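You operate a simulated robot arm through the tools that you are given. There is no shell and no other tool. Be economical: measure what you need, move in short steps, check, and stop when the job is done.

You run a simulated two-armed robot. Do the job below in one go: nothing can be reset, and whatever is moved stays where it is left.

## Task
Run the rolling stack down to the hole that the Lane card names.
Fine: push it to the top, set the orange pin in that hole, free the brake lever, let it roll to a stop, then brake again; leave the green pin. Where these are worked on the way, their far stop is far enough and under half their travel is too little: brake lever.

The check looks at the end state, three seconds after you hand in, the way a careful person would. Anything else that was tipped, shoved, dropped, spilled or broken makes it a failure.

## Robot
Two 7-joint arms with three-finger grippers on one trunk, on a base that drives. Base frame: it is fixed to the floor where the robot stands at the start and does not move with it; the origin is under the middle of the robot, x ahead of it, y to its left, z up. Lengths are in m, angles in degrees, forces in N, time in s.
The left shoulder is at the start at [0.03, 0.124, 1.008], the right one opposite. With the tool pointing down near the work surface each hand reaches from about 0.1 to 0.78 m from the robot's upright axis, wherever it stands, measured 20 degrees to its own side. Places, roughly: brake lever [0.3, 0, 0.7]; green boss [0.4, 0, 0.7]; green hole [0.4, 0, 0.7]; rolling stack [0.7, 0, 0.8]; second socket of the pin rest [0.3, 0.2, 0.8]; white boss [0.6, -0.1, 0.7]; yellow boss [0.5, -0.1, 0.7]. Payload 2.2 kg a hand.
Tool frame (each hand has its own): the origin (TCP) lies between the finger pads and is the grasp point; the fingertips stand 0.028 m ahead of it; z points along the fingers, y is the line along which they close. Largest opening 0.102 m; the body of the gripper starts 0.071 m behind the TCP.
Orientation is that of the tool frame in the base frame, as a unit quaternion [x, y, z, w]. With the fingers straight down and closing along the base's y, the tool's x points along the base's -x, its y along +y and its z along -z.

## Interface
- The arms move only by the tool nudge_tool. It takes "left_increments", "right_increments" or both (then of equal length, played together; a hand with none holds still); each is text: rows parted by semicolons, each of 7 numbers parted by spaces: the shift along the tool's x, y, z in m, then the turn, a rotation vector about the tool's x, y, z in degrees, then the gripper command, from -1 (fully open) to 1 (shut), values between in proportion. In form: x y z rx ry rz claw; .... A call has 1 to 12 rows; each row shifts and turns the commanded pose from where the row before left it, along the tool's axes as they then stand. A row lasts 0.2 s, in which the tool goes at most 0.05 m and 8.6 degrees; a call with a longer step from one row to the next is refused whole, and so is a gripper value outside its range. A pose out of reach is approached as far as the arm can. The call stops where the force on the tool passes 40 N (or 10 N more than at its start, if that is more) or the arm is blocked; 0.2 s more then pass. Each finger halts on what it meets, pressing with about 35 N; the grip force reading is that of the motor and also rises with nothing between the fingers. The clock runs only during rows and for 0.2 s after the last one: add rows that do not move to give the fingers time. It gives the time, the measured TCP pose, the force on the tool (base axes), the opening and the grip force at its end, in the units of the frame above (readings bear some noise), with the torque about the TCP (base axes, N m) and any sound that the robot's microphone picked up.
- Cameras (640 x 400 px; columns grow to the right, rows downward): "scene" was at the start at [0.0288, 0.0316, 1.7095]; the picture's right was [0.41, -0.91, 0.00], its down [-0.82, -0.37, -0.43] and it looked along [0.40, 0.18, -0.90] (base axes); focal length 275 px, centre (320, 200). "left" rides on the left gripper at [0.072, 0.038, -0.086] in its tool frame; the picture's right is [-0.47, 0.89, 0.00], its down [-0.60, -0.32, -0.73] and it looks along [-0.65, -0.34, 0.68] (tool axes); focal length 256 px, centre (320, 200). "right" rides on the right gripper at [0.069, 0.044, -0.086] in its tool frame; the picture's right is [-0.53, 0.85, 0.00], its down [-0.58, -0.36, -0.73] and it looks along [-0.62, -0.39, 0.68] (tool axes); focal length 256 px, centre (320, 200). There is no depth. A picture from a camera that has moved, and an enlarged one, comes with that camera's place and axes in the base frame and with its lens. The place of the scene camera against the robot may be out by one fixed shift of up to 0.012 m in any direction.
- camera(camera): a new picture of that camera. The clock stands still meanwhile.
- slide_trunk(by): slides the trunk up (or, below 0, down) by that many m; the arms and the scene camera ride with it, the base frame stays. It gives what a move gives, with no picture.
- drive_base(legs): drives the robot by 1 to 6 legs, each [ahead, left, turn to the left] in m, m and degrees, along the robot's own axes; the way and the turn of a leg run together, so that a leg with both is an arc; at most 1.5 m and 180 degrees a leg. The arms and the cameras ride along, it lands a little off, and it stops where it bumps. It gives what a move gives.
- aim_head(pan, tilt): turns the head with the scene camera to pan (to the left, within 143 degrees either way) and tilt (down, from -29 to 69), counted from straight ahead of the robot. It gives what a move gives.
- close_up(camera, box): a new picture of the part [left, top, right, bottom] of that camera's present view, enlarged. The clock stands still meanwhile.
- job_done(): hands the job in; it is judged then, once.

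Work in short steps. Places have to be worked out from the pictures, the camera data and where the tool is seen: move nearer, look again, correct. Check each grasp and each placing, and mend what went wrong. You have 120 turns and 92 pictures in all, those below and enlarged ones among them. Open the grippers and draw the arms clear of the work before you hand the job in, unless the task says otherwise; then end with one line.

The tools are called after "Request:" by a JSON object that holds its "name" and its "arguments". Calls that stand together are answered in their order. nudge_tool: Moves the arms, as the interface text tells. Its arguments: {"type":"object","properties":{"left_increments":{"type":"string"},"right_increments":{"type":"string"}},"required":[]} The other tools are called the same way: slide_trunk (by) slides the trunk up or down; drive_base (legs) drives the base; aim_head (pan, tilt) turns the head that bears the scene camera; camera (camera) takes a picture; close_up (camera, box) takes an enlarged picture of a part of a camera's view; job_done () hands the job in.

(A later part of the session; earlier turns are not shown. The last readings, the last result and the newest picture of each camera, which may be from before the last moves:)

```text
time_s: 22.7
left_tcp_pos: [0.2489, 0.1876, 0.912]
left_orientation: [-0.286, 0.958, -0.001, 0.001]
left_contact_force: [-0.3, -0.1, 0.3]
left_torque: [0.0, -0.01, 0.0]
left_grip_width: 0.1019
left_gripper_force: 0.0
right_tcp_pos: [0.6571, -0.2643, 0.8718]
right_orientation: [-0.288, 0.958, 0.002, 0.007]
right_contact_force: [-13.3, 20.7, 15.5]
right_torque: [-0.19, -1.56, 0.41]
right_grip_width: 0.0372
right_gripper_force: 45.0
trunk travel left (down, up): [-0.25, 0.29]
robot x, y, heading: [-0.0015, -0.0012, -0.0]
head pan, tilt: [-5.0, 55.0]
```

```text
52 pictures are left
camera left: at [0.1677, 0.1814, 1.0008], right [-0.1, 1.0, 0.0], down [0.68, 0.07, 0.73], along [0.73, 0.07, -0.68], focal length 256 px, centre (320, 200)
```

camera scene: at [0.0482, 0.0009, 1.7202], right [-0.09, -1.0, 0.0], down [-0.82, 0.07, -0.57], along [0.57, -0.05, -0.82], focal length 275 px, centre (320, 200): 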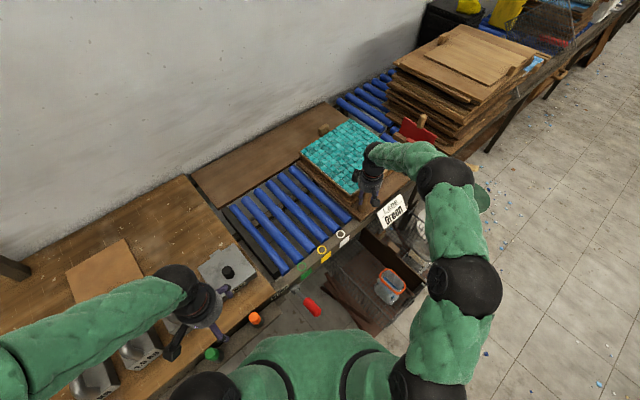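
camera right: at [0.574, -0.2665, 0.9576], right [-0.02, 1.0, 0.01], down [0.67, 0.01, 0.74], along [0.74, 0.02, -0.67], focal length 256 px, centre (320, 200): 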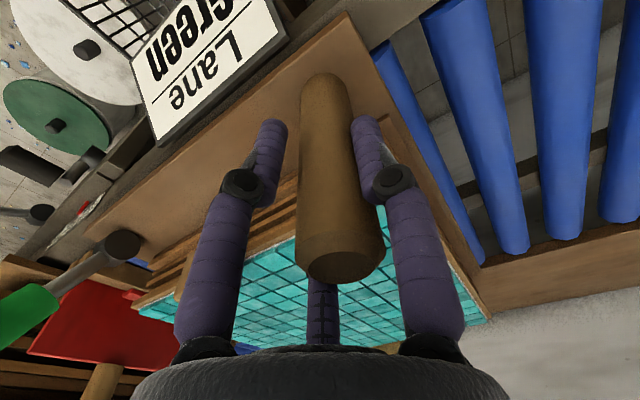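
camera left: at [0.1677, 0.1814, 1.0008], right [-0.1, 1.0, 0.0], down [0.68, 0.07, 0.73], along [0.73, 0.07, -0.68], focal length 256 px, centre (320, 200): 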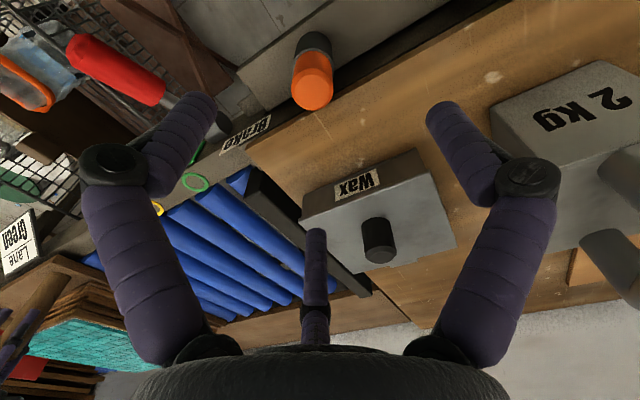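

The pin is within the fingers, about 5 mm off. I correct, descend to z≈0.812 and close.

Request:
{"name": "nudge_tool", "arguments": {"left_increments": "0 -0.005 0.03 0 0 0 -1;0 0 0.04 0 0 0 -1;0 0 0.03 0 0 0 -1;0 0 0 0 0 0 0.3;0 0 0 0 0 0 1;0 0 0 0 0 0 1;0 0 0 0 0 0 1", "right_increments": "0 0 0 0 0 0 1;0 0 0 0 0 0 1;0 0 0 0 0 0 1;0 0 0 0 0 0 1;0 0 0 0 0 0 1;0 0 0 0 0 0 1;0 0 0 0 0 0 1"}}

Request:
{"name": "camera", "arguments": {"camera": "left"}}

```text
time_s: 24.3
left_tcp_pos: [0.2496, 0.1839, 0.8143]
left_orientation: [-0.287, 0.958, -0.002, 0.001]
left_contact_force: [3.0, -2.4, -0.4]
left_torque: [-0.1, -0.11, -0.01]
left_grip_width: 0.0303
left_gripper_force: 35.6
right_tcp_pos: [0.6574, -0.2644, 0.8731]
right_orientation: [-0.288, 0.958, 0.002, 0.006]
right_contact_force: [-14.2, 24.4, 17.3]
right_torque: [-0.24, -1.57, 0.33]
right_grip_width: 0.0372
right_gripper_force: 45.1
trunk travel left (down, up): [-0.25, 0.29]
robot x, y, heading: [-0.0027, -0.0008, 0.2]
head pan, tilt: [-5.0, 55.0]
```

```text
51 pictures are left
camera left: at [0.1698, 0.1772, 0.9021], right [-0.1, 1.0, 0.0], down [0.68, 0.07, 0.73], along [0.73, 0.07, -0.68], focal length 256 px, centre (320, 200)
```

left: 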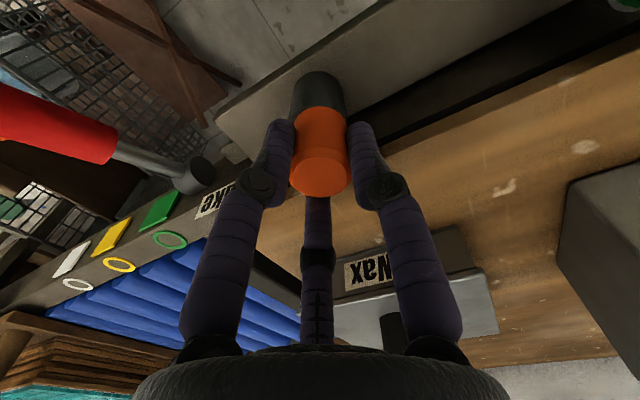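

The head is gripped squarely. I lift the pin straight up 0.10 m.

Request:
{"name": "nudge_tool", "arguments": {"left_increments": "0 0 -0.02 0 0 0 1;0 0 -0.03 0 0 0 1;0 0 -0.03 0 0 0 1;0 0 -0.03 0 0 0 1;0 0 0 0 0 0 1", "right_increments": "0 0 0 0 0 0 1;0 0 0 0 0 0 1;0 0 0 0 0 0 1;0 0 0 0 0 0 1;0 0 0 0 0 0 1"}}

Request:
{"name": "camera", "arguments": {"camera": "left"}}

Request:
{"name": "close_up", "arguments": {"camera": "scene", "box": [220, 260, 320, 340]}}

```text
time_s: 25.5
left_tcp_pos: [0.2515, 0.1842, 0.923]
left_orientation: [-0.288, 0.958, -0.002, 0.001]
left_contact_force: [-0.2, -0.5, -1.4]
left_torque: [-0.02, 0.03, -0.01]
left_grip_width: 0.0305
left_gripper_force: 35.0
right_tcp_pos: [0.6578, -0.2646, 0.872]
right_orientation: [-0.288, 0.958, 0.003, 0.005]
right_contact_force: [-12.8, 24.3, 14.4]
right_torque: [-0.47, -1.51, 0.34]
right_grip_width: 0.0376
right_gripper_force: 44.6
trunk travel left (down, up): [-0.25, 0.29]
robot x, y, heading: [0.0018, 0.0027, 0.0]
head pan, tilt: [-5.0, 55.0]
```

```text
50 pictures are left
camera left: at [0.1704, 0.177, 1.0116], right [-0.1, 1.0, 0.0], down [0.68, 0.07, 0.73], along [0.73, 0.07, -0.68], focal length 256 px, centre (320, 200)
```

left: 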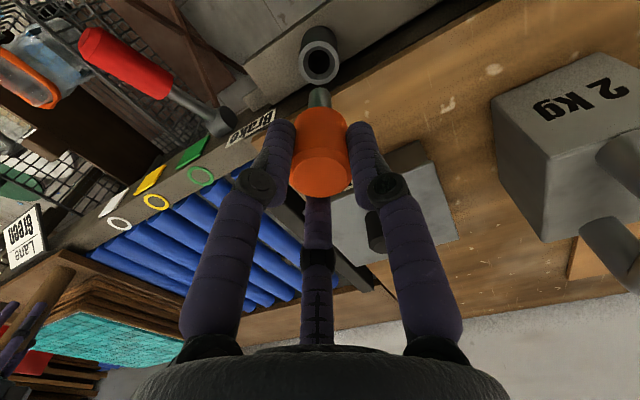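

```text
5.00 times, centred on (270, 300) of scene
camera zoom: at [0.0412, 0.0048, 1.7205], right [-0.09, -1.0, 0.0], down [-0.82, 0.07, -0.58], along [0.57, -0.05, -0.82], focal length 1376 px, centre (570, -300)
```

zoom: 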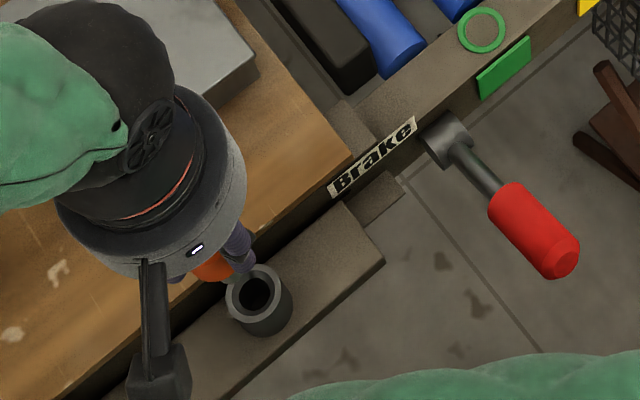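

The pin is out, with a grey shank below the head. I carry it above the green hole at [0.428,0.034].

Request:
{"name": "nudge_tool", "arguments": {"left_increments": "-0.0131 -0.0444 0 0 0 0 1;-0.0131 -0.0444 0 0 0 0 1;-0.0131 -0.0444 0 0 0 0 1;-0.0131 -0.0444 0 0 0 0 1;-0.0131 -0.0444 0 0 0 0 1;0 0 0.02 0 0 0 1;0 0 0 0 0 0 1", "right_increments": "0 0 0 0 0 0 1;0 0 0 0 0 0 1;0 0 0 0 0 0 1;0 0 0 0 0 0 1;0 0 0 0 0 0 1;0 0 0 0 0 0 1;0 0 0 0 0 0 1"}}

Request:
{"name": "camera", "arguments": {"camera": "left"}}

Request:
{"name": "close_up", "arguments": {"camera": "scene", "box": [250, 210, 370, 300]}}

```text
time_s: 27.1
left_tcp_pos: [0.4274, 0.0353, 0.9046]
left_orientation: [-0.287, 0.958, -0.001, 0.0]
left_contact_force: [0.1, 0.3, -1.2]
left_torque: [0.0, -0.03, -0.01]
left_grip_width: 0.0305
left_gripper_force: 35.2
right_tcp_pos: [0.6567, -0.2645, 0.8716]
right_orientation: [-0.288, 0.958, 0.002, 0.006]
right_contact_force: [-12.3, 25.0, 14.5]
right_torque: [-0.28, -1.28, 0.31]
right_grip_width: 0.0374
right_gripper_force: 44.8
trunk travel left (down, up): [-0.25, 0.29]
robot x, y, heading: [0.0009, 0.0016, 0.2]
head pan, tilt: [-5.0, 55.0]
```

```text
48 pictures are left
camera left: at [0.346, 0.0281, 0.9923], right [-0.1, 1.0, 0.0], down [0.68, 0.07, 0.73], along [0.73, 0.07, -0.68], focal length 256 px, centre (320, 200)
```

left: 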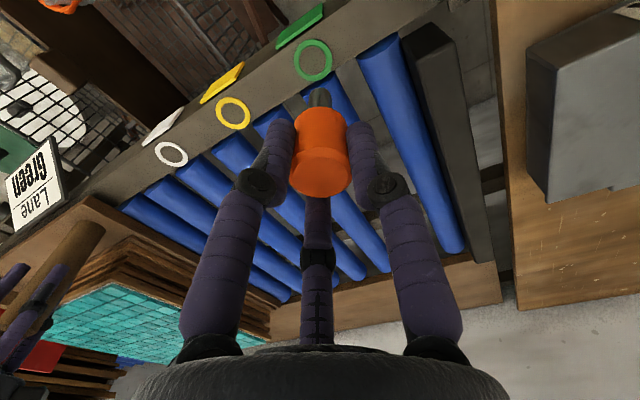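

```text
4.44 times, centred on (310, 255) of scene
camera zoom: at [0.0413, 0.0048, 1.7205], right [-0.09, -1.0, 0.0], down [-0.82, 0.07, -0.58], along [0.57, -0.05, -0.82], focal length 1223 px, centre (364, -44)
```

zoom: 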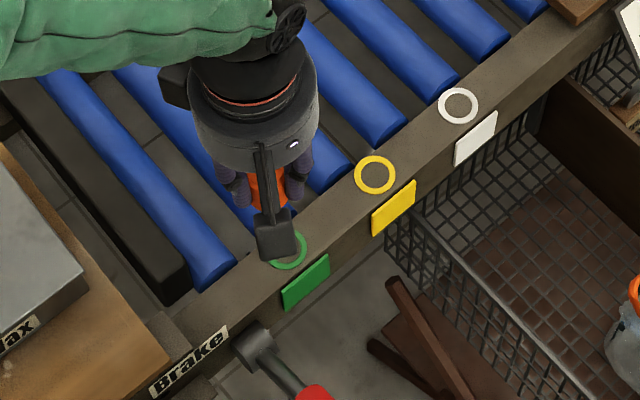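

In the left view the ring's centre lies 7 px left of the pin's axis, i.e. about 6 mm along the rail. I correct, lower a bit and look again enlarged.

Request:
{"name": "nudge_tool", "arguments": {"left_increments": "0.003 -0.0055 0.005 0 0 0 1;0 0 0.02 0 0 0 1;0 0 0 0 0 0 1", "right_increments": "0 0 0 0 0 0 1;0 0 0 0 0 0 1;0 0 0 0 0 0 1"}}

Request:
{"name": "close_up", "arguments": {"camera": "left", "box": [250, 0, 390, 200]}}

```text
time_s: 27.9
left_tcp_pos: [0.4284, 0.0267, 0.8792]
left_orientation: [-0.287, 0.958, -0.002, 0.0]
left_contact_force: [0.1, -0.6, -0.7]
left_torque: [-0.03, -0.01, -0.01]
left_grip_width: 0.0307
left_gripper_force: 35.2
right_tcp_pos: [0.6573, -0.2644, 0.872]
right_orientation: [-0.289, 0.957, 0.003, 0.005]
right_contact_force: [-14.3, 24.5, 12.7]
right_torque: [-0.37, -1.38, 0.27]
right_grip_width: 0.0376
right_gripper_force: 44.9
trunk travel left (down, up): [-0.25, 0.29]
robot x, y, heading: [-0.0009, 0.005, -0.0]
head pan, tilt: [-5.0, 55.0]
```

```text
2.00 times, centred on (320, 100) of left
camera zoom: at [0.347, 0.0204, 0.9673], right [-0.1, 1.0, 0.0], down [0.68, 0.07, 0.73], along [0.73, 0.07, -0.68], focal length 512 px, centre (320, 400)
```

zoom: 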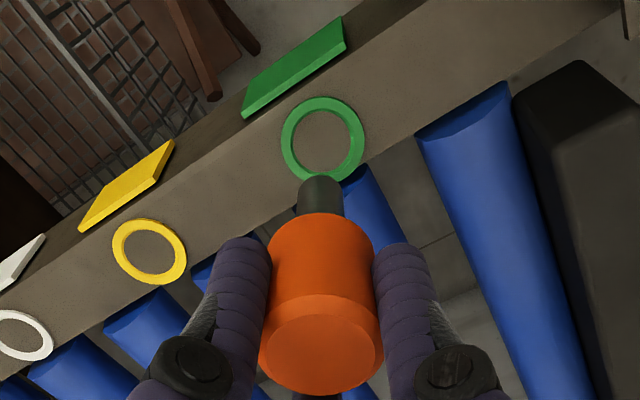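

Aligned within about 1–2 mm. I descend slowly, watching force.

Request:
{"name": "nudge_tool", "arguments": {"left_increments": "0.001 0 0.01 0 0 0 1;0 0 0.01 0 0 0 1;0 0 0.01 0 0 0 1;0 0 0.01 0 0 0 1;0 0 0.01 0 0 0 1;0 0 0.006 0 0 0 1;0 0 0 0 0 0 1", "right_increments": "0 0 0 0 0 0 1;0 0 0 0 0 0 1;0 0 0 0 0 0 1;0 0 0 0 0 0 1;0 0 0 0 0 0 1;0 0 0 0 0 0 1;0 0 0 0 0 0 1"}}

Request:
{"name": "close_up", "arguments": {"camera": "left", "box": [250, 0, 390, 200]}}

```text
time_s: 29.5
left_tcp_pos: [0.4279, 0.0268, 0.822]
left_orientation: [-0.286, 0.958, -0.002, 0.001]
left_contact_force: [0.0, 1.0, -1.8]
left_torque: [0.01, 0.01, -0.01]
left_grip_width: 0.0306
left_gripper_force: 34.9
right_tcp_pos: [0.6579, -0.2633, 0.8729]
right_orientation: [-0.287, 0.958, 0.002, 0.005]
right_contact_force: [-13.4, 26.2, 11.2]
right_torque: [-0.46, -1.42, 0.35]
right_grip_width: 0.0373
right_gripper_force: 45.4
trunk travel left (down, up): [-0.25, 0.29]
robot x, y, heading: [0.0024, 0.004, 0.1]
head pan, tilt: [-5.0, 55.0]
```

```text
2.00 times, centred on (320, 100) of left
camera zoom: at [0.3465, 0.0207, 0.9105], right [-0.1, 1.0, 0.0], down [0.68, 0.07, 0.73], along [0.73, 0.07, -0.68], focal length 512 px, centre (320, 400)
```

zoom: 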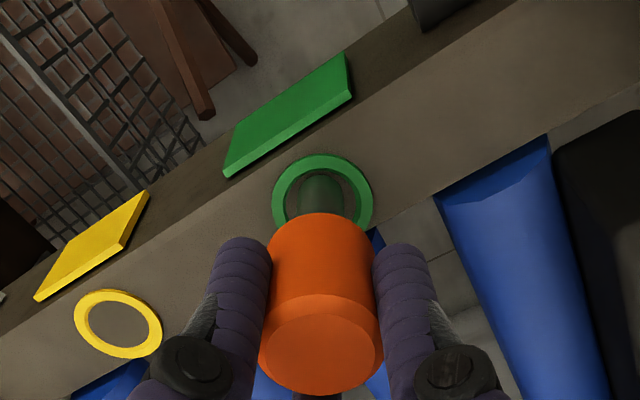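

No contact yet and the shank is centred in the ring. I continue down in small steps.

Request:
{"name": "nudge_tool", "arguments": {"left_increments": "0 0 0.008 0 0 0 1;0 0 0.008 0 0 0 1;0 0 0.008 0 0 0 1;0 0 0.005 0 0 0 1;0 0 0.005 0 0 0 1;0 0 0.005 0 0 0 1;0 0 0 0 0 0 1", "right_increments": "0 0 0 0 0 0 1;0 0 0 0 0 0 1;0 0 0 0 0 0 1;0 0 0 0 0 0 1;0 0 0 0 0 0 1;0 0 0 0 0 0 1;0 0 0 0 0 0 1"}}

Request:
{"name": "close_up", "arguments": {"camera": "left", "box": [250, 0, 390, 200]}}

```text
time_s: 31.1
left_tcp_pos: [0.4291, 0.0281, 0.785]
left_orientation: [-0.286, 0.958, -0.002, 0.002]
left_contact_force: [15.8, 10.1, 4.9]
left_torque: [0.5, -0.83, 0.01]
left_grip_width: 0.0304
left_gripper_force: 35.6
right_tcp_pos: [0.6571, -0.2642, 0.8727]
right_orientation: [-0.288, 0.958, 0.001, 0.005]
right_contact_force: [-19.4, 22.0, 12.5]
right_torque: [-0.4, -1.6, 0.36]
right_grip_width: 0.0376
right_gripper_force: 45.1
trunk travel left (down, up): [-0.25, 0.29]
robot x, y, heading: [-0.0027, -0.0011, 0.2]
head pan, tilt: [-5.0, 55.0]
```

```text
2.00 times, centred on (320, 100) of left
camera zoom: at [0.3484, 0.0206, 0.872], right [-0.1, 1.0, 0.0], down [0.68, 0.07, 0.73], along [0.73, 0.07, -0.68], focal length 512 px, centre (320, 400)
```

zoom: 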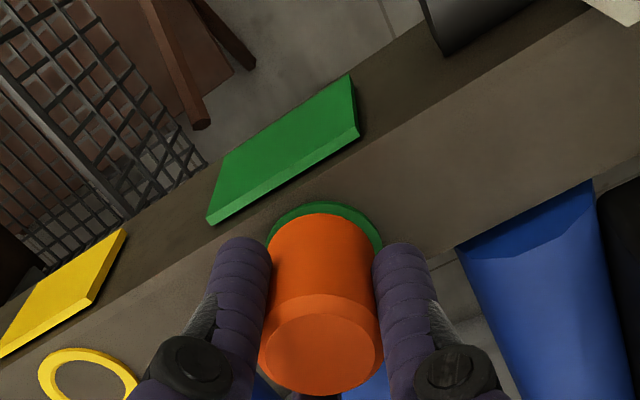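

The shank is in the hole (side load from the bore). I ease about 3 mm away from me and press on down.

Request:
{"name": "nudge_tool", "arguments": {"left_increments": "-0.0035 0 0 0 0 0 1;0 0 0.004 0 0 0 1;0 0 0.004 0 0 0 1;0 0 0 0 0 0 1", "right_increments": "0 0 0 0 0 0 1;0 0 0 0 0 0 1;0 0 0 0 0 0 1;0 0 0 0 0 0 1"}}

Request:
{"name": "close_up", "arguments": {"camera": "left", "box": [250, 0, 390, 200]}}

Request:
{"name": "close_up", "arguments": {"camera": "scene", "box": [270, 220, 350, 290]}}

```text
time_s: 32.1
left_tcp_pos: [0.4292, 0.029, 0.7751]
left_orientation: [-0.286, 0.958, -0.001, 0.0]
left_contact_force: [-10.1, 2.0, 27.0]
left_torque: [0.11, 0.33, -0.01]
left_grip_width: 0.0304
left_gripper_force: 35.0
right_tcp_pos: [0.6572, -0.2641, 0.8719]
right_orientation: [-0.289, 0.957, 0.003, 0.006]
right_contact_force: [-3.5, 24.9, -0.7]
right_torque: [-0.91, -1.57, 0.11]
right_grip_width: 0.0373
right_gripper_force: 45.5
trunk travel left (down, up): [-0.25, 0.29]
robot x, y, heading: [0.0006, 0.0008, -0.3]
head pan, tilt: [-5.0, 55.0]
```

```text
2.00 times, centred on (320, 100) of left
camera zoom: at [0.3485, 0.0219, 0.8632], right [-0.1, 1.0, 0.0], down [0.68, 0.07, 0.73], along [0.73, 0.07, -0.68], focal length 512 px, centre (320, 400)
```

zoom: 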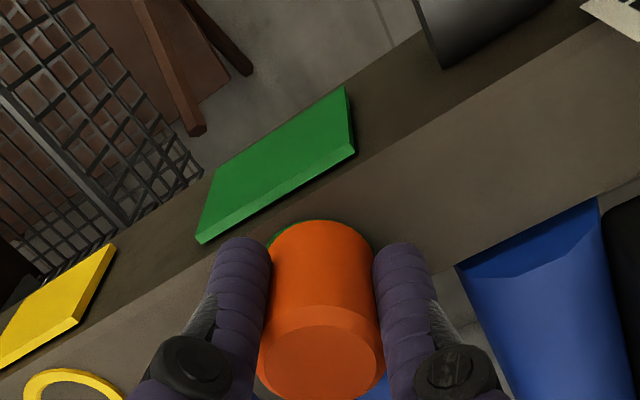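

```text
5.71 times, centred on (310, 255) of scene
camera zoom: at [0.0407, 0.0043, 1.7206], right [-0.09, -1.0, 0.0], down [-0.81, 0.07, -0.58], along [0.57, -0.05, -0.82], focal length 1572 px, centre (377, -114)
```

zoom: 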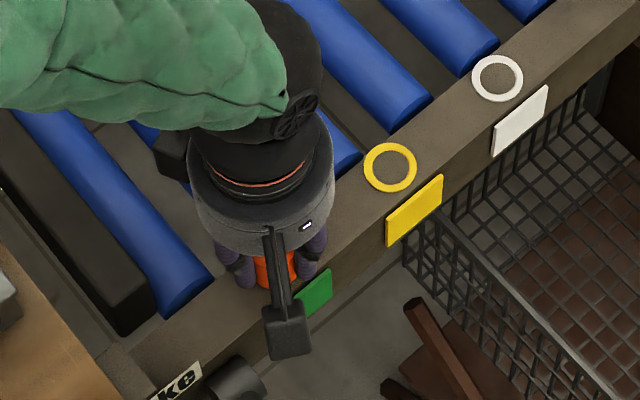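

27 N upward: the head is seated on the boss. I release and rise straight up, then look.

Request:
{"name": "nudge_tool", "arguments": {"left_increments": "0 0 -0.002 0 0 0 0.2;0 0 0 0 0 0 -0.2;0 0 0 0 0 0 -0.5;0 0 -0.03 0 0 0 -0.5;0 0 -0.04 0 0 0 -0.5;0 0 -0.04 0 0 0 -0.5", "right_increments": "0 0 0 0 0 0 1;0 0 0 0 0 0 1;0 0 0 0 0 0 1;0 0 0 0 0 0 1;0 0 0 0 0 0 1;0 0 0 0 0 0 1"}}

Request:
{"name": "camera", "arguments": {"camera": "left"}}

```text
time_s: 33.5
left_tcp_pos: [0.4307, 0.0275, 0.8861]
left_orientation: [-0.286, 0.958, -0.001, 0.001]
left_contact_force: [0.1, -0.2, -0.4]
left_torque: [0.03, -0.02, 0.01]
left_grip_width: 0.0767
left_gripper_force: 0.1
right_tcp_pos: [0.6563, -0.2651, 0.8717]
right_orientation: [-0.287, 0.958, 0.003, 0.006]
right_contact_force: [-14.4, 26.4, 8.4]
right_torque: [-0.45, -1.6, 0.33]
right_grip_width: 0.0376
right_gripper_force: 44.5
trunk travel left (down, up): [-0.25, 0.29]
robot x, y, heading: [-0.0009, 0.0015, 0.1]
head pan, tilt: [-5.0, 55.0]
```

```text
41 pictures are left
camera left: at [0.3496, 0.021, 0.9742], right [-0.1, 1.0, 0.0], down [0.68, 0.07, 0.73], along [0.73, 0.07, -0.68], focal length 256 px, centre (320, 200)
```

left: 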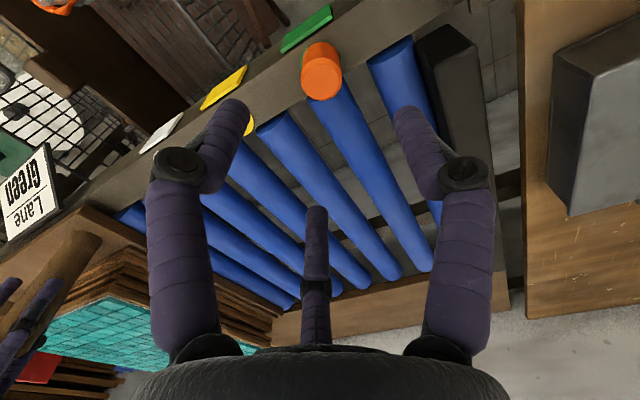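

The orange pin stands in the green hole. Now I open the right hand and lift it off the post to see whether the brake holds the stack; the left hand backs off toward me.

Request:
{"name": "nudge_tool", "arguments": {"left_increments": "0.04 0 -0.02 0 0 0 -0.5;0.04 0 0 0 0 0 -0.5;0.04 0 0 0 0 0 -0.5;0 0 0 0 0 0 -0.5;0 0 0 0 0 0 -0.5;0 0 0 0 0 0 -0.5;0 0 0 0 0 0 -0.5", "right_increments": "0 0 0 0 0 0 0.3;0 0 0 0 0 0 -0.3;0 0 0 0 0 0 -0.6;0 0 -0.04 0 0 0 -0.6;0 0 -0.045 0 0 0 -0.6;0 0 -0.045 0 0 0 -0.6;0 0 -0.04 0 0 0 -0.6"}}

Request:
{"name": "camera", "arguments": {"camera": "scene"}}

```text
time_s: 35.1
left_tcp_pos: [0.3315, -0.0373, 0.9064]
left_orientation: [-0.287, 0.958, 0.0, 0.0]
left_contact_force: [-0.7, -0.2, -0.8]
left_torque: [0.01, 0.01, -0.01]
left_grip_width: 0.0763
left_gripper_force: 0.0
right_tcp_pos: [0.6583, -0.2686, 1.0394]
right_orientation: [-0.289, 0.957, 0.004, 0.003]
right_contact_force: [-0.3, -0.8, -0.8]
right_torque: [-0.01, 0.04, 0.01]
right_grip_width: 0.0816
right_gripper_force: 0.1
trunk travel left (down, up): [-0.25, 0.29]
robot x, y, heading: [-0.0011, 0.002, 0.3]
head pan, tilt: [-5.0, 55.0]
```

```text
40 pictures are left
camera scene: at [0.0438, 0.0011, 1.7204], right [-0.09, -1.0, 0.0], down [-0.82, 0.07, -0.57], along [0.57, -0.05, -0.82], focal length 275 px, centre (320, 200)
```

scene: 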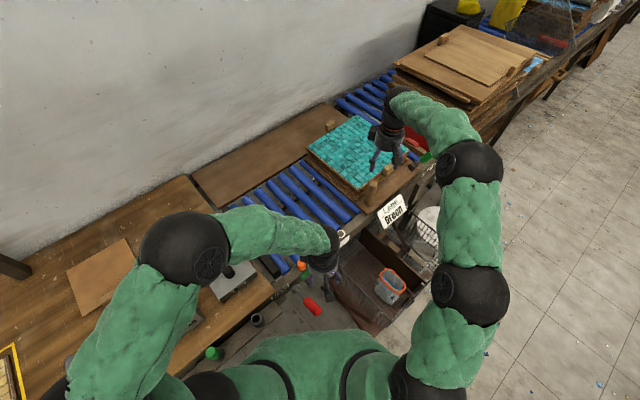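

The stack looks to be staying up. I draw the right hand away from the lane and check that the stack is still.

Request:
{"name": "nudge_tool", "arguments": {"right_increments": "0.045 0 0 0 0 0 -1;0.045 0 0 0 0 0 -1;0.045 0 0 0 0 0 -1;0.045 -0.01 0 0 0 0 -1;0.045 -0.01 0 0 0 0 -1"}}

Request:
{"name": "camera", "arguments": {"camera": "scene"}}

Request:
{"name": "camera", "arguments": {"camera": "left"}}

```text
time_s: 36.3
left_tcp_pos: [0.332, -0.0372, 0.9054]
left_orientation: [-0.287, 0.958, 0.0, 0.0]
left_contact_force: [-0.4, -0.5, 0.6]
left_torque: [-0.01, -0.03, 0.01]
left_grip_width: 0.0766
left_gripper_force: 0.0
right_tcp_pos: [0.483, -0.4084, 1.0394]
right_orientation: [-0.287, 0.958, 0.003, 0.005]
right_contact_force: [-0.2, -0.6, 0.0]
right_torque: [-0.01, 0.0, 0.0]
right_grip_width: 0.102
right_gripper_force: 0.0
trunk travel left (down, up): [-0.25, 0.29]
robot x, y, heading: [0.0004, 0.0, -0.1]
head pan, tilt: [-5.0, 55.0]
```

```text
39 pictures are left
camera scene: at [0.0432, 0.0001, 1.7204], right [-0.09, -1.0, 0.0], down [-0.82, 0.07, -0.57], along [0.57, -0.05, -0.82], focal length 275 px, centre (320, 200)
```

scene: 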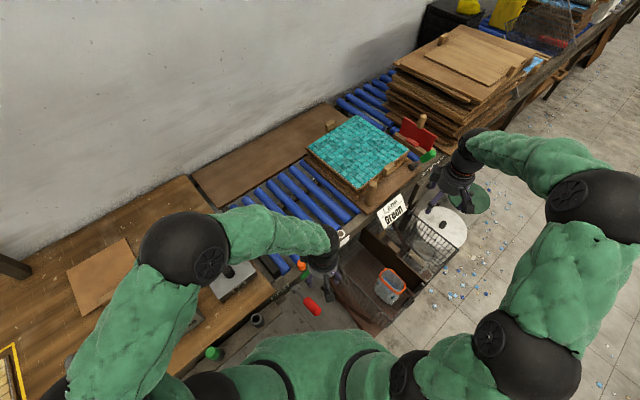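

```text
38 pictures are left
camera left: at [0.2509, -0.0457, 0.994], right [-0.1, 1.0, 0.0], down [0.68, 0.07, 0.73], along [0.73, 0.07, -0.68], focal length 256 px, centre (320, 200)
```

left: 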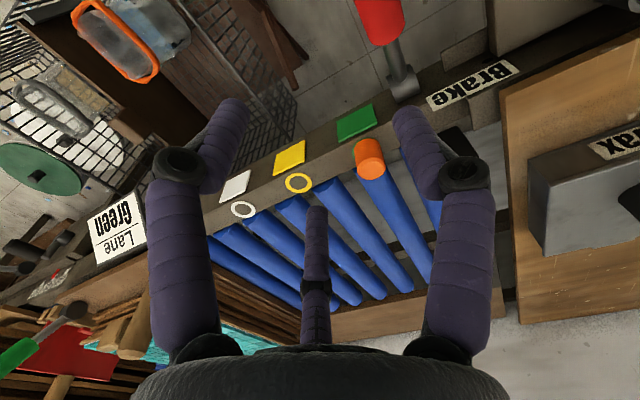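

The stack stays put: the brake is on. Next I bring the open left hand over the red brake handle, whose middle I judge at [0.278,0.004,0.77].

Request:
{"name": "nudge_tool", "arguments": {"left_increments": "0.013 0.032 0 0 0 0 -1;0.013 0.032 0 0 0 0 -1;0 0 0.03 0 0 0 -1;0 0 0 0 0 0 -1"}}

Request:
{"name": "camera", "arguments": {"camera": "left"}}

Request:
{"name": "close_up", "arguments": {"camera": "scene", "box": [270, 250, 350, 330]}}

```text
time_s: 37.3
left_tcp_pos: [0.2738, 0.0012, 0.8752]
left_orientation: [-0.286, 0.958, 0.0, 0.0]
left_contact_force: [-0.2, 1.3, -0.7]
left_torque: [0.0, -0.02, 0.0]
left_grip_width: 0.1019
left_gripper_force: 0.1
right_tcp_pos: [0.4823, -0.4086, 1.0393]
right_orientation: [-0.287, 0.958, 0.005, 0.005]
right_contact_force: [0.5, -0.8, -0.6]
right_torque: [0.01, 0.02, -0.03]
right_grip_width: 0.1021
right_gripper_force: 0.0
trunk travel left (down, up): [-0.25, 0.29]
robot x, y, heading: [0.0018, 0.0006, 0.1]
head pan, tilt: [-5.0, 55.0]
```

```text
37 pictures are left
camera left: at [0.1937, -0.0063, 0.9638], right [-0.1, 1.0, 0.0], down [0.68, 0.07, 0.73], along [0.73, 0.07, -0.68], focal length 256 px, centre (320, 200)
```

left: 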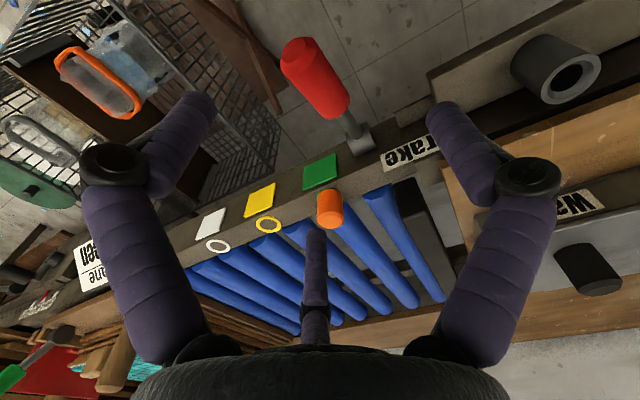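

```text
5.00 times, centred on (310, 290) of scene
camera zoom: at [0.0438, 0.0014, 1.7204], right [-0.09, -1.0, 0.0], down [-0.82, 0.07, -0.57], along [0.57, -0.05, -0.82], focal length 1376 px, centre (370, -250)
```

zoom: 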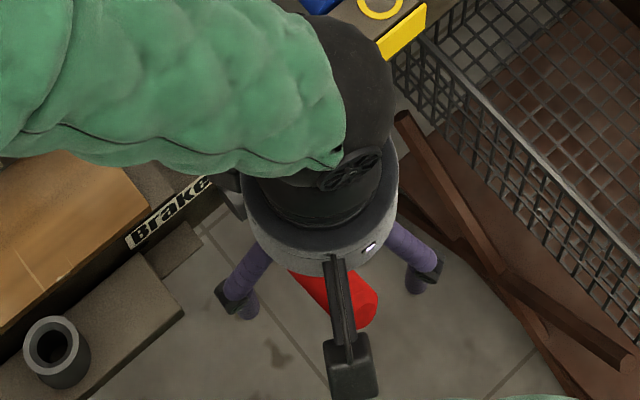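

The handle's middle lies right on the hand's axis. I descend around it and close.

Request:
{"name": "nudge_tool", "arguments": {"left_increments": "0 0 0.035 0 0 0 -1;0 0 0.035 0 0 0 -1;0 0 0.033 0 0 0 -1;0 0 0 0 0 0 0.2;0 0 0 0 0 0 1;0 0 0 0 0 0 1;0 0 0 0 0 0 1"}}

Request:
{"name": "camera", "arguments": {"camera": "left"}}

```text
time_s: 38.9
left_tcp_pos: [0.2772, -0.0111, 0.7763]
left_orientation: [-0.286, 0.958, -0.011, 0.005]
left_contact_force: [-23.4, -40.3, 22.3]
left_torque: [-1.74, 0.13, 0.18]
left_grip_width: 0.042
left_gripper_force: 35.0
right_tcp_pos: [0.4771, -0.4155, 1.0393]
right_orientation: [-0.287, 0.958, 0.005, 0.008]
right_contact_force: [0.1, 0.6, -0.7]
right_torque: [0.03, -0.04, -0.01]
right_grip_width: 0.1019
right_gripper_force: 0.1
trunk travel left (down, up): [-0.25, 0.29]
robot x, y, heading: [-0.0008, -0.0045, -0.4]
head pan, tilt: [-5.0, 55.0]
stopped in row 7 (left hand): the force on the tool passed its limit at 40 N (the readings are from after the stop); the commanded pose is now the measured one
```

```text
35 pictures are left
camera left: at [0.1944, -0.0163, 0.8634], right [-0.1, 1.0, -0.02], down [0.67, 0.08, 0.74], along [0.74, 0.06, -0.67], focal length 256 px, centre (320, 200)
```

left: 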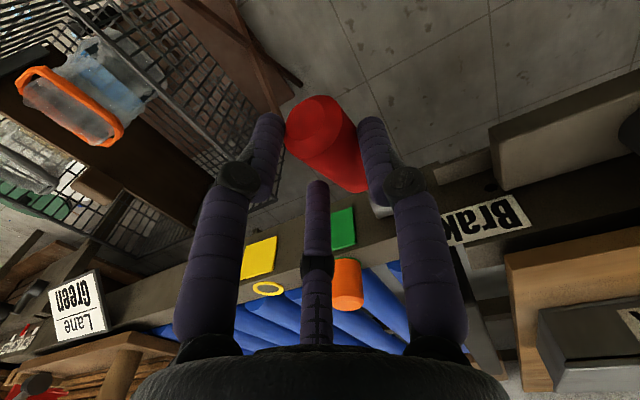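

The grip came with an unexpected side load. I hold still one moment to read the force again.

Request:
{"name": "nudge_tool", "arguments": {"left_increments": "0 0 0 0 0 0 0.6"}}

Request:
{"name": "close_up", "arguments": {"camera": "scene", "box": [250, 230, 370, 350]}}

```text
time_s: 39.2
left_tcp_pos: [0.2762, -0.01, 0.7763]
left_orientation: [-0.285, 0.958, -0.014, 0.003]
left_contact_force: [-9.0, -11.6, 15.8]
left_torque: [-1.29, 1.66, -1.09]
left_grip_width: 0.0418
left_gripper_force: 44.7
right_tcp_pos: [0.4776, -0.4131, 1.0385]
right_orientation: [-0.286, 0.958, 0.004, 0.007]
right_contact_force: [0.1, -0.2, 0.2]
right_torque: [0.01, 0.0, -0.03]
right_grip_width: 0.1022
right_gripper_force: 0.2
trunk travel left (down, up): [-0.25, 0.29]
robot x, y, heading: [-0.0024, -0.0026, -0.4]
head pan, tilt: [-5.0, 55.0]
stopped in row 1 (left hand): the force on the tool passed its limit at 65 N (the readings are from after the stop); the commanded pose is now the measured one
```

```text
3.33 times, centred on (310, 290) of scene
camera zoom: at [0.0391, -0.003, 1.7205], right [-0.09, -1.0, 0.0], down [-0.81, 0.07, -0.58], along [0.57, -0.05, -0.82], focal length 917 px, centre (353, -100)
```

zoom: 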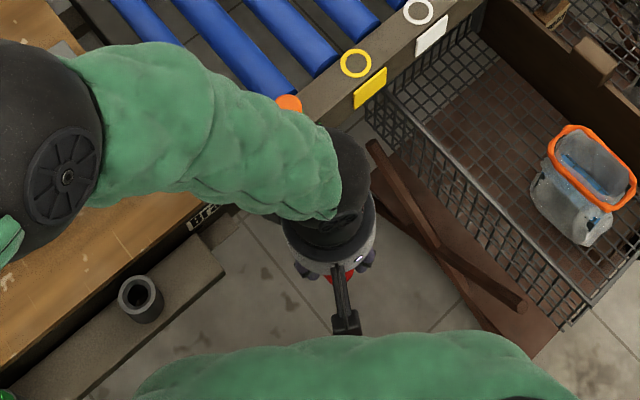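

I open the hand to relieve the load and reassess.

Request:
{"name": "nudge_tool", "arguments": {"left_increments": "0 0 0 0 0 0 0;0 0 0 0 0 0 -0.5;0 0 0 0 0 0 -0.5"}}

Request:
{"name": "camera", "arguments": {"camera": "left"}}

```text
time_s: 40.0
left_tcp_pos: [0.2779, -0.0087, 0.7759]
left_orientation: [-0.287, 0.958, -0.012, 0.002]
left_contact_force: [1.4, 0.3, -0.7]
left_torque: [-0.06, 0.06, -0.06]
left_grip_width: 0.0765
left_gripper_force: 0.1
right_tcp_pos: [0.4814, -0.4124, 1.039]
right_orientation: [-0.286, 0.958, 0.003, 0.005]
right_contact_force: [0.1, 0.3, 0.6]
right_torque: [-0.02, -0.04, 0.0]
right_grip_width: 0.102
right_gripper_force: 0.2
trunk travel left (down, up): [-0.25, 0.29]
robot x, y, heading: [-0.0038, -0.0042, 0.1]
head pan, tilt: [-5.0, 55.0]
```

```text
33 pictures are left
camera left: at [0.1967, -0.0137, 0.8629], right [-0.1, 0.99, -0.02], down [0.67, 0.08, 0.74], along [0.74, 0.06, -0.68], focal length 256 px, centre (320, 200)
```

left: 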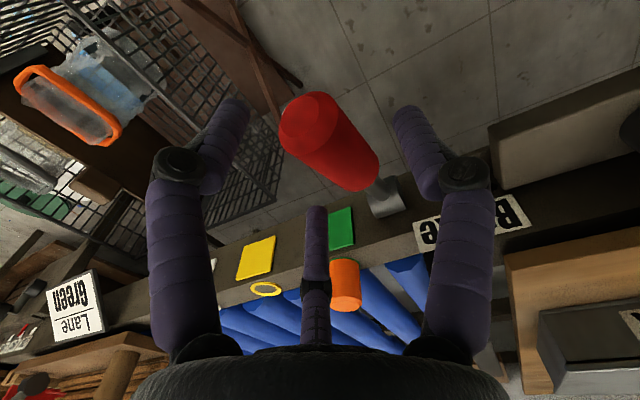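

The handle is still where it was, about 16 mm to one side of the hand. Instead of gripping, I'll raise, close the fingers and press the handle from above with the fingertips.

Request:
{"name": "nudge_tool", "arguments": {"left_increments": "0 0 -0.03 0 0 0 -0.6;0 0 -0.035 0 0 0 -0.6;0 0 -0.02 0 0 0 0.5;0.012 0.016 0 0 0 0 1;0 0 0 0 0 0 1;0 0 0 0 0 0 1"}}

Request:
{"name": "camera", "arguments": {"camera": "left"}}

```text
time_s: 41.4
left_tcp_pos: [0.26, 0.0006, 0.8605]
left_orientation: [-0.285, 0.958, -0.012, 0.002]
left_contact_force: [0.5, -0.4, -0.1]
left_torque: [-0.01, 0.02, -0.01]
left_grip_width: 0.0021
left_gripper_force: 30.9
right_tcp_pos: [0.4821, -0.4102, 1.0391]
right_orientation: [-0.287, 0.958, 0.003, 0.005]
right_contact_force: [0.2, 0.5, 0.7]
right_torque: [0.0, 0.0, -0.01]
right_grip_width: 0.1021
right_gripper_force: 0.1
trunk travel left (down, up): [-0.25, 0.29]
robot x, y, heading: [0.0015, -0.0016, 0.1]
head pan, tilt: [-5.0, 55.0]
```

```text
32 pictures are left
camera left: at [0.1774, -0.0045, 0.9477], right [-0.1, 1.0, -0.02], down [0.67, 0.08, 0.74], along [0.74, 0.06, -0.68], focal length 256 px, centre (320, 200)
```

left: 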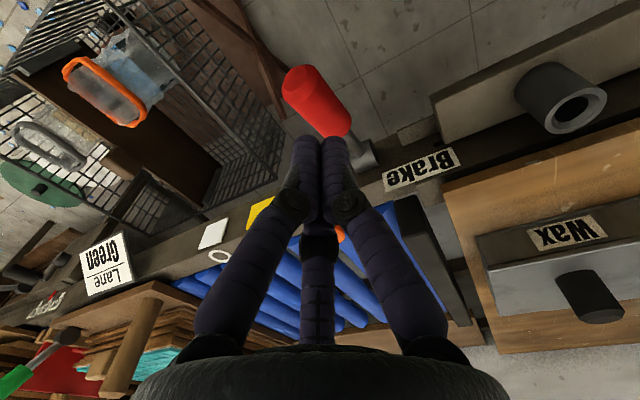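

The closed fingertips are over the outer half of the handle. I press down in small steps.

Request:
{"name": "nudge_tool", "arguments": {"left_increments": "0 0 0.02 0 0 0 1;0 0 0.01 0 0 0 1;0 0 0.008 0 0 0 1;0 0 0.008 0 0 0 1;0 0 0.008 0 0 0 1;0 0 0.008 0 0 0 1;0 0 0 0 0 0 1"}}

Request:
{"name": "camera", "arguments": {"camera": "left"}}

```text
time_s: 42.1
left_tcp_pos: [0.2657, -0.0016, 0.8329]
left_orientation: [-0.287, 0.958, -0.016, 0.007]
left_contact_force: [1.3, 1.1, 0.2]
left_torque: [-0.03, 0.08, -0.02]
left_grip_width: 0.0021
left_gripper_force: 31.6
right_tcp_pos: [0.4821, -0.412, 1.0377]
right_orientation: [-0.286, 0.958, 0.004, 0.005]
right_contact_force: [0.0, 0.1, -0.1]
right_torque: [-0.01, -0.03, 0.0]
right_grip_width: 0.1018
right_gripper_force: 0.1
trunk travel left (down, up): [-0.25, 0.29]
robot x, y, heading: [-0.003, 0.0003, 0.0]
head pan, tilt: [-5.0, 55.0]
stopped in row 3 (left hand): the force on the tool passed its limit at 46 N (the readings are from after the stop); the commanded pose is now the measured one
```

```text
31 pictures are left
camera left: at [0.1825, -0.0074, 0.9188], right [-0.1, 0.99, -0.03], down [0.66, 0.09, 0.74], along [0.74, 0.05, -0.67], focal length 256 px, centre (320, 200)
```

left: 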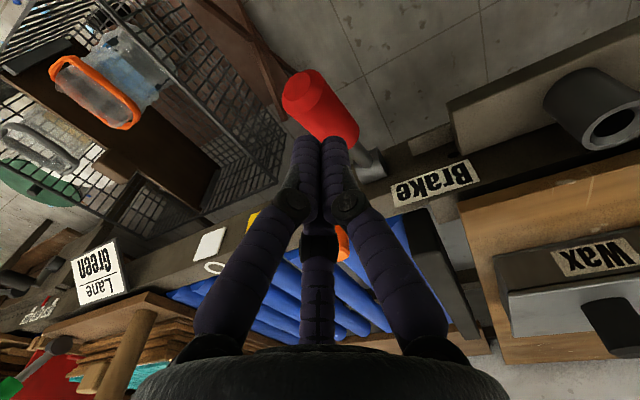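

Either that's a stop or just a stiff hinge met too fast. I press again in 2–3 mm steps to tell.

Request:
{"name": "nudge_tool", "arguments": {"left_increments": "0 0 0.002 0 0 0 1;0 0 0.002 0 0 0 1;0 0 0.002 0 0 0 1;0 0 0.002 0 0 0 1;0 0 0 0 0 0 1"}}

```text
time_s: 43.3
left_tcp_pos: [0.2688, -0.0041, 0.826]
left_orientation: [-0.289, 0.957, -0.019, 0.009]
left_contact_force: [23.4, -1.3, 28.7]
left_torque: [0.18, 5.37, 0.01]
left_grip_width: 0.002
left_gripper_force: 32.0
right_tcp_pos: [0.4821, -0.4105, 1.0385]
right_orientation: [-0.286, 0.958, 0.004, 0.006]
right_contact_force: [-0.4, -0.3, -0.7]
right_torque: [0.03, 0.0, 0.0]
right_grip_width: 0.1019
right_gripper_force: 0.0
trunk travel left (down, up): [-0.25, 0.29]
robot x, y, heading: [-0.0004, -0.0051, -0.0]
head pan, tilt: [-5.0, 55.0]
```

The handle is held firmly under ~34 N (slope ≈33°), so down is the stopped side; it must lift. To push it up from its tip I need room between it and my chest, so I raise the left hand and back the base off 0.10 m.

Request:
{"name": "nudge_tool", "arguments": {"left_increments": "0 0 -0.04 0 0 0 1;0 0 -0.04 0 0 0 1;0 0 -0.03 0 0 0 1"}}

Request:
{"name": "drive_base", "arguments": {"legs": [[-0.1, 0, 0]]}}

Request:
{"name": "camera", "arguments": {"camera": "scene"}}

```text
time_s: 44.1
left_tcp_pos: [0.2626, 0.0018, 0.9353]
left_orientation: [-0.287, 0.958, -0.016, 0.006]
left_contact_force: [0.2, 0.5, 0.4]
left_torque: [0.01, 0.0, 0.0]
left_grip_width: 0.0017
left_gripper_force: 31.4
right_tcp_pos: [0.4814, -0.4106, 1.0394]
right_orientation: [-0.286, 0.958, 0.004, 0.006]
right_contact_force: [0.1, -0.3, -0.6]
right_torque: [0.0, -0.01, 0.02]
right_grip_width: 0.1021
right_gripper_force: 0.0
trunk travel left (down, up): [-0.25, 0.29]
robot x, y, heading: [-0.0043, -0.0021, 0.1]
head pan, tilt: [-5.0, 55.0]
```

```text
time_s: 45.2
left_tcp_pos: [0.1644, 0.0014, 0.9369]
left_orientation: [-0.287, 0.958, -0.017, 0.008]
left_contact_force: [-0.1, 0.1, -0.1]
left_torque: [-0.01, -0.03, 0.01]
left_grip_width: 0.0022
left_gripper_force: 31.8
right_tcp_pos: [0.3817, -0.4125, 1.0387]
right_orientation: [-0.286, 0.958, 0.004, 0.007]
right_contact_force: [0.3, 0.1, 0.5]
right_torque: [-0.03, -0.04, -0.06]
right_grip_width: 0.1022
right_gripper_force: 0.1
trunk travel left (down, up): [-0.25, 0.29]
robot x, y, heading: [-0.0999, -0.0028, -0.4]
head pan, tilt: [-5.0, 55.0]
```

```text
30 pictures are left
camera scene: at [-0.0569, -0.0012, 1.7205], right [-0.09, -1.0, 0.0], down [-0.82, 0.07, -0.57], along [0.57, -0.05, -0.82], focal length 275 px, centre (320, 200)
```

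scene: 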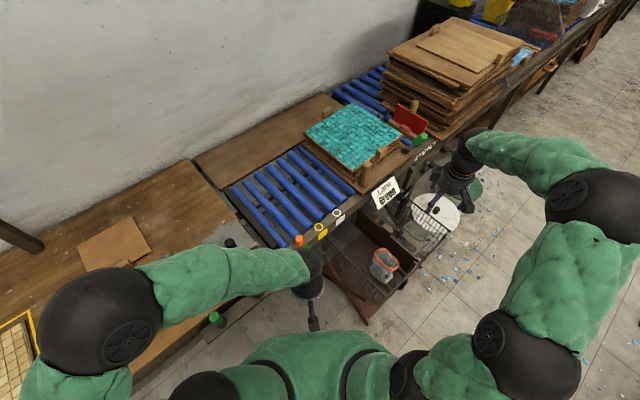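

Room is made and the lane is clear. I place the closed left fingers on my side of the handle's tip and lower partway.

Request:
{"name": "nudge_tool", "arguments": {"left_increments": "-0.005 -0.03 0 0 0 0 1;-0.005 -0.03 0 0 0 0 1;0 0 0.04 0 0 0 1;0 0 0.03 0 0 0 1;0 0 0 0 0 0 1"}}

Request:
{"name": "camera", "arguments": {"camera": "left"}}

Request:
{"name": "close_up", "arguments": {"camera": "scene", "box": [240, 220, 360, 340]}}

```text
time_s: 46.4
left_tcp_pos: [0.2104, -0.0453, 0.8649]
left_orientation: [-0.286, 0.958, -0.017, 0.007]
left_contact_force: [0.0, 0.7, -0.2]
left_torque: [0.0, 0.0, 0.0]
left_grip_width: 0.0021
left_gripper_force: 31.4
right_tcp_pos: [0.3829, -0.4113, 1.0395]
right_orientation: [-0.285, 0.958, 0.004, 0.006]
right_contact_force: [0.4, 0.3, 0.4]
right_torque: [0.0, -0.04, -0.01]
right_grip_width: 0.1021
right_gripper_force: 0.0
trunk travel left (down, up): [-0.25, 0.29]
robot x, y, heading: [-0.1032, -0.0023, -0.3]
head pan, tilt: [-5.0, 55.0]
```

```text
29 pictures are left
camera left: at [0.1279, -0.0501, 0.952], right [-0.1, 0.99, -0.03], down [0.66, 0.09, 0.74], along [0.74, 0.05, -0.67], focal length 256 px, centre (320, 200)
```

left: 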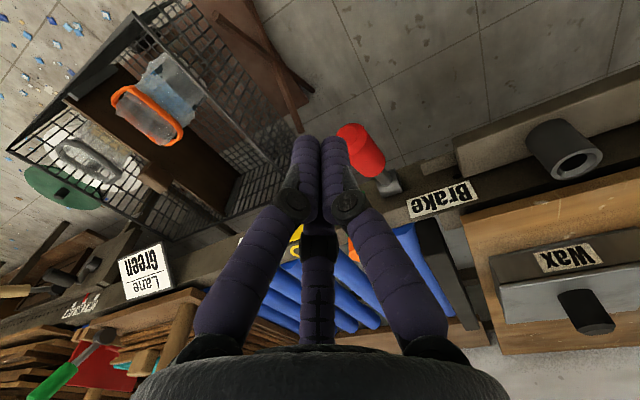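

```text
3.33 times, centred on (300, 280) of scene
camera zoom: at [-0.0549, -0.0011, 1.7204], right [-0.09, -1.0, 0.0], down [-0.82, 0.07, -0.57], along [0.57, -0.05, -0.82], focal length 917 px, centre (387, -67)
```

zoom: 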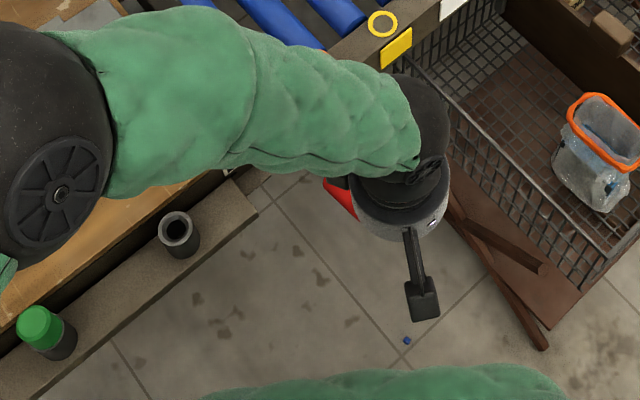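

The tip is 31 mm ahead and 9 mm to the side of the fingers. I line up, lower to z≈0.787 and push slowly away from me (which should lift the lever).

Request:
{"name": "nudge_tool", "arguments": {"left_increments": "0 0.009 0.03 0 0 0 1;0 0 0.048 0 0 0 1;-0.01 0 0 0 0 0 1;-0.008 0 0 0 0 0 1;-0.004 0 0 0 0 0 1;-0.004 0 0 0 0 0 1;-0.004 0 0 0 0 0 1;-0.004 0 0 0 0 0 1;0 0 0 0 0 0 1"}}

Request:
{"name": "camera", "arguments": {"camera": "left"}}

```text
time_s: 48.4
left_tcp_pos: [0.2345, -0.0211, 0.79]
left_orientation: [-0.288, 0.957, -0.018, 0.007]
left_contact_force: [0.4, 0.9, -0.4]
left_torque: [-0.01, 0.01, -0.03]
left_grip_width: 0.0019
left_gripper_force: 30.9
right_tcp_pos: [0.3831, -0.4125, 1.0381]
right_orientation: [-0.286, 0.958, 0.004, 0.004]
right_contact_force: [0.0, 0.1, 0.4]
right_torque: [-0.02, -0.03, 0.02]
right_grip_width: 0.102
right_gripper_force: 0.2
trunk travel left (down, up): [-0.25, 0.29]
robot x, y, heading: [-0.0991, -0.002, 0.0]
head pan, tilt: [-5.0, 55.0]
```

```text
27 pictures are left
camera left: at [0.1513, -0.026, 0.8766], right [-0.1, 0.99, -0.03], down [0.66, 0.09, 0.74], along [0.74, 0.05, -0.67], focal length 256 px, centre (320, 200)
```

left: 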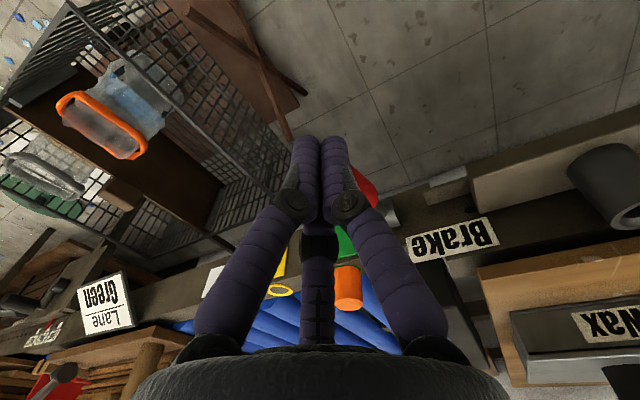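

No contact yet; I continue in small steps.

Request:
{"name": "nudge_tool", "arguments": {"left_increments": "-0.004 0.002 0 0 0 0 1;-0.004 0.002 0 0 0 0 1;-0.004 0 0 0 0 0 1;-0.004 0 0 0 0 0 1;-0.004 0 0 0 0 0 1;-0.004 0 0 0 0 0 1;-0.004 0 0 0 0 0 1;-0.004 0 0 0 0 0 1;0 0 0 0 0 0 1"}}

Request:
{"name": "camera", "arguments": {"camera": "left"}}

```text
time_s: 49.6
left_tcp_pos: [0.2411, -0.0073, 0.7871]
left_orientation: [-0.286, 0.958, -0.014, 0.002]
left_contact_force: [-10.0, -7.0, 6.3]
left_torque: [-0.19, 0.14, -0.1]
left_grip_width: 0.002
left_gripper_force: 31.8
right_tcp_pos: [0.3814, -0.4129, 1.0388]
right_orientation: [-0.285, 0.958, 0.003, 0.005]
right_contact_force: [-0.1, 1.2, 0.1]
right_torque: [-0.01, 0.03, 0.01]
right_grip_width: 0.102
right_gripper_force: 0.1
trunk travel left (down, up): [-0.25, 0.29]
robot x, y, heading: [-0.1002, -0.001, -0.2]
head pan, tilt: [-5.0, 55.0]
stopped in row 6 (left hand): the force on the tool passed its limit at 43 N (the readings are from after the stop); the commanded pose is now the measured one
```

```text
26 pictures are left
camera left: at [0.1586, -0.0124, 0.8746], right [-0.1, 0.99, -0.03], down [0.67, 0.08, 0.74], along [0.74, 0.05, -0.67], focal length 256 px, centre (320, 200)
```

left: 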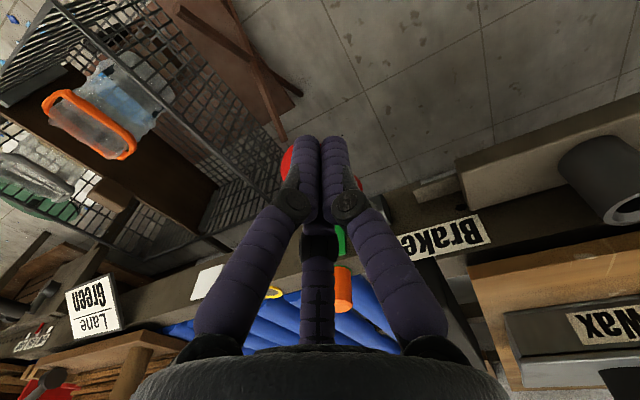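

Pushing on the end face goes through the pivot, so that can't lift it. I'll instead cradle the handle from below with slightly opened, tilted fingers; that needs more room, so I retract the hand and look behind before backing up further.

Request:
{"name": "nudge_tool", "arguments": {"left_increments": "0.02 0 0 0 0 0 1;0.02 0 -0.03 0 0 0 1;0 0 -0.045 0 0 0 1;0 0 -0.045 0 0 0 1;0 0 -0.02 0 0 0 1"}}

Request:
{"name": "aim_head", "arguments": {"pan": 143, "tilt": 45}}

Request:
{"name": "camera", "arguments": {"camera": "scene"}}

```text
time_s: 50.8
left_tcp_pos: [0.207, -0.0258, 0.9278]
left_orientation: [-0.287, 0.958, -0.014, 0.003]
left_contact_force: [0.2, 0.4, -0.4]
left_torque: [-0.04, 0.02, 0.04]
left_grip_width: 0.0022
left_gripper_force: 31.5
right_tcp_pos: [0.3822, -0.4127, 1.0385]
right_orientation: [-0.286, 0.958, 0.003, 0.006]
right_contact_force: [0.7, 0.1, -0.3]
right_torque: [-0.02, 0.0, 0.02]
right_grip_width: 0.1021
right_gripper_force: 0.0
trunk travel left (down, up): [-0.25, 0.29]
robot x, y, heading: [-0.1003, -0.0014, -0.1]
head pan, tilt: [-5.0, 55.0]
```

```text
time_s: 53.1
left_tcp_pos: [0.2072, -0.025, 0.9273]
left_orientation: [-0.286, 0.958, -0.015, 0.004]
left_contact_force: [-0.3, 0.8, 1.2]
left_torque: [0.04, -0.01, 0.0]
left_grip_width: 0.0021
left_gripper_force: 31.5
right_tcp_pos: [0.3821, -0.4129, 1.0384]
right_orientation: [-0.286, 0.958, 0.003, 0.006]
right_contact_force: [-0.2, 0.0, 0.9]
right_torque: [-0.03, -0.01, -0.01]
right_grip_width: 0.1021
right_gripper_force: 0.0
trunk travel left (down, up): [-0.25, 0.29]
robot x, y, heading: [-0.1006, -0.0003, -0.1]
head pan, tilt: [143.0, 45.0]
```

```text
25 pictures are left
camera scene: at [-0.1919, 0.0541, 1.7338], right [0.6, 0.8, 0.0], down [0.56, -0.43, -0.71], along [-0.56, 0.43, -0.71], focal length 275 px, centre (320, 200)
```

scene: 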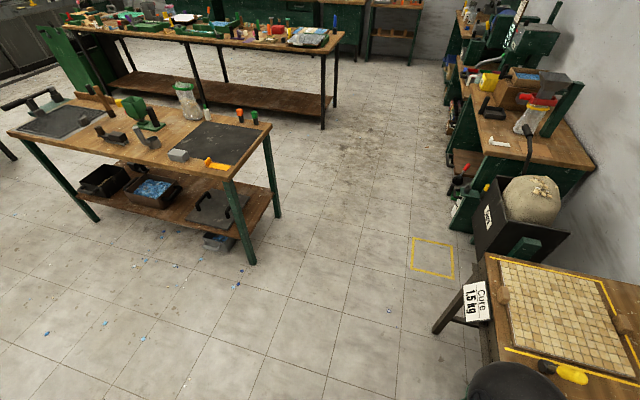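

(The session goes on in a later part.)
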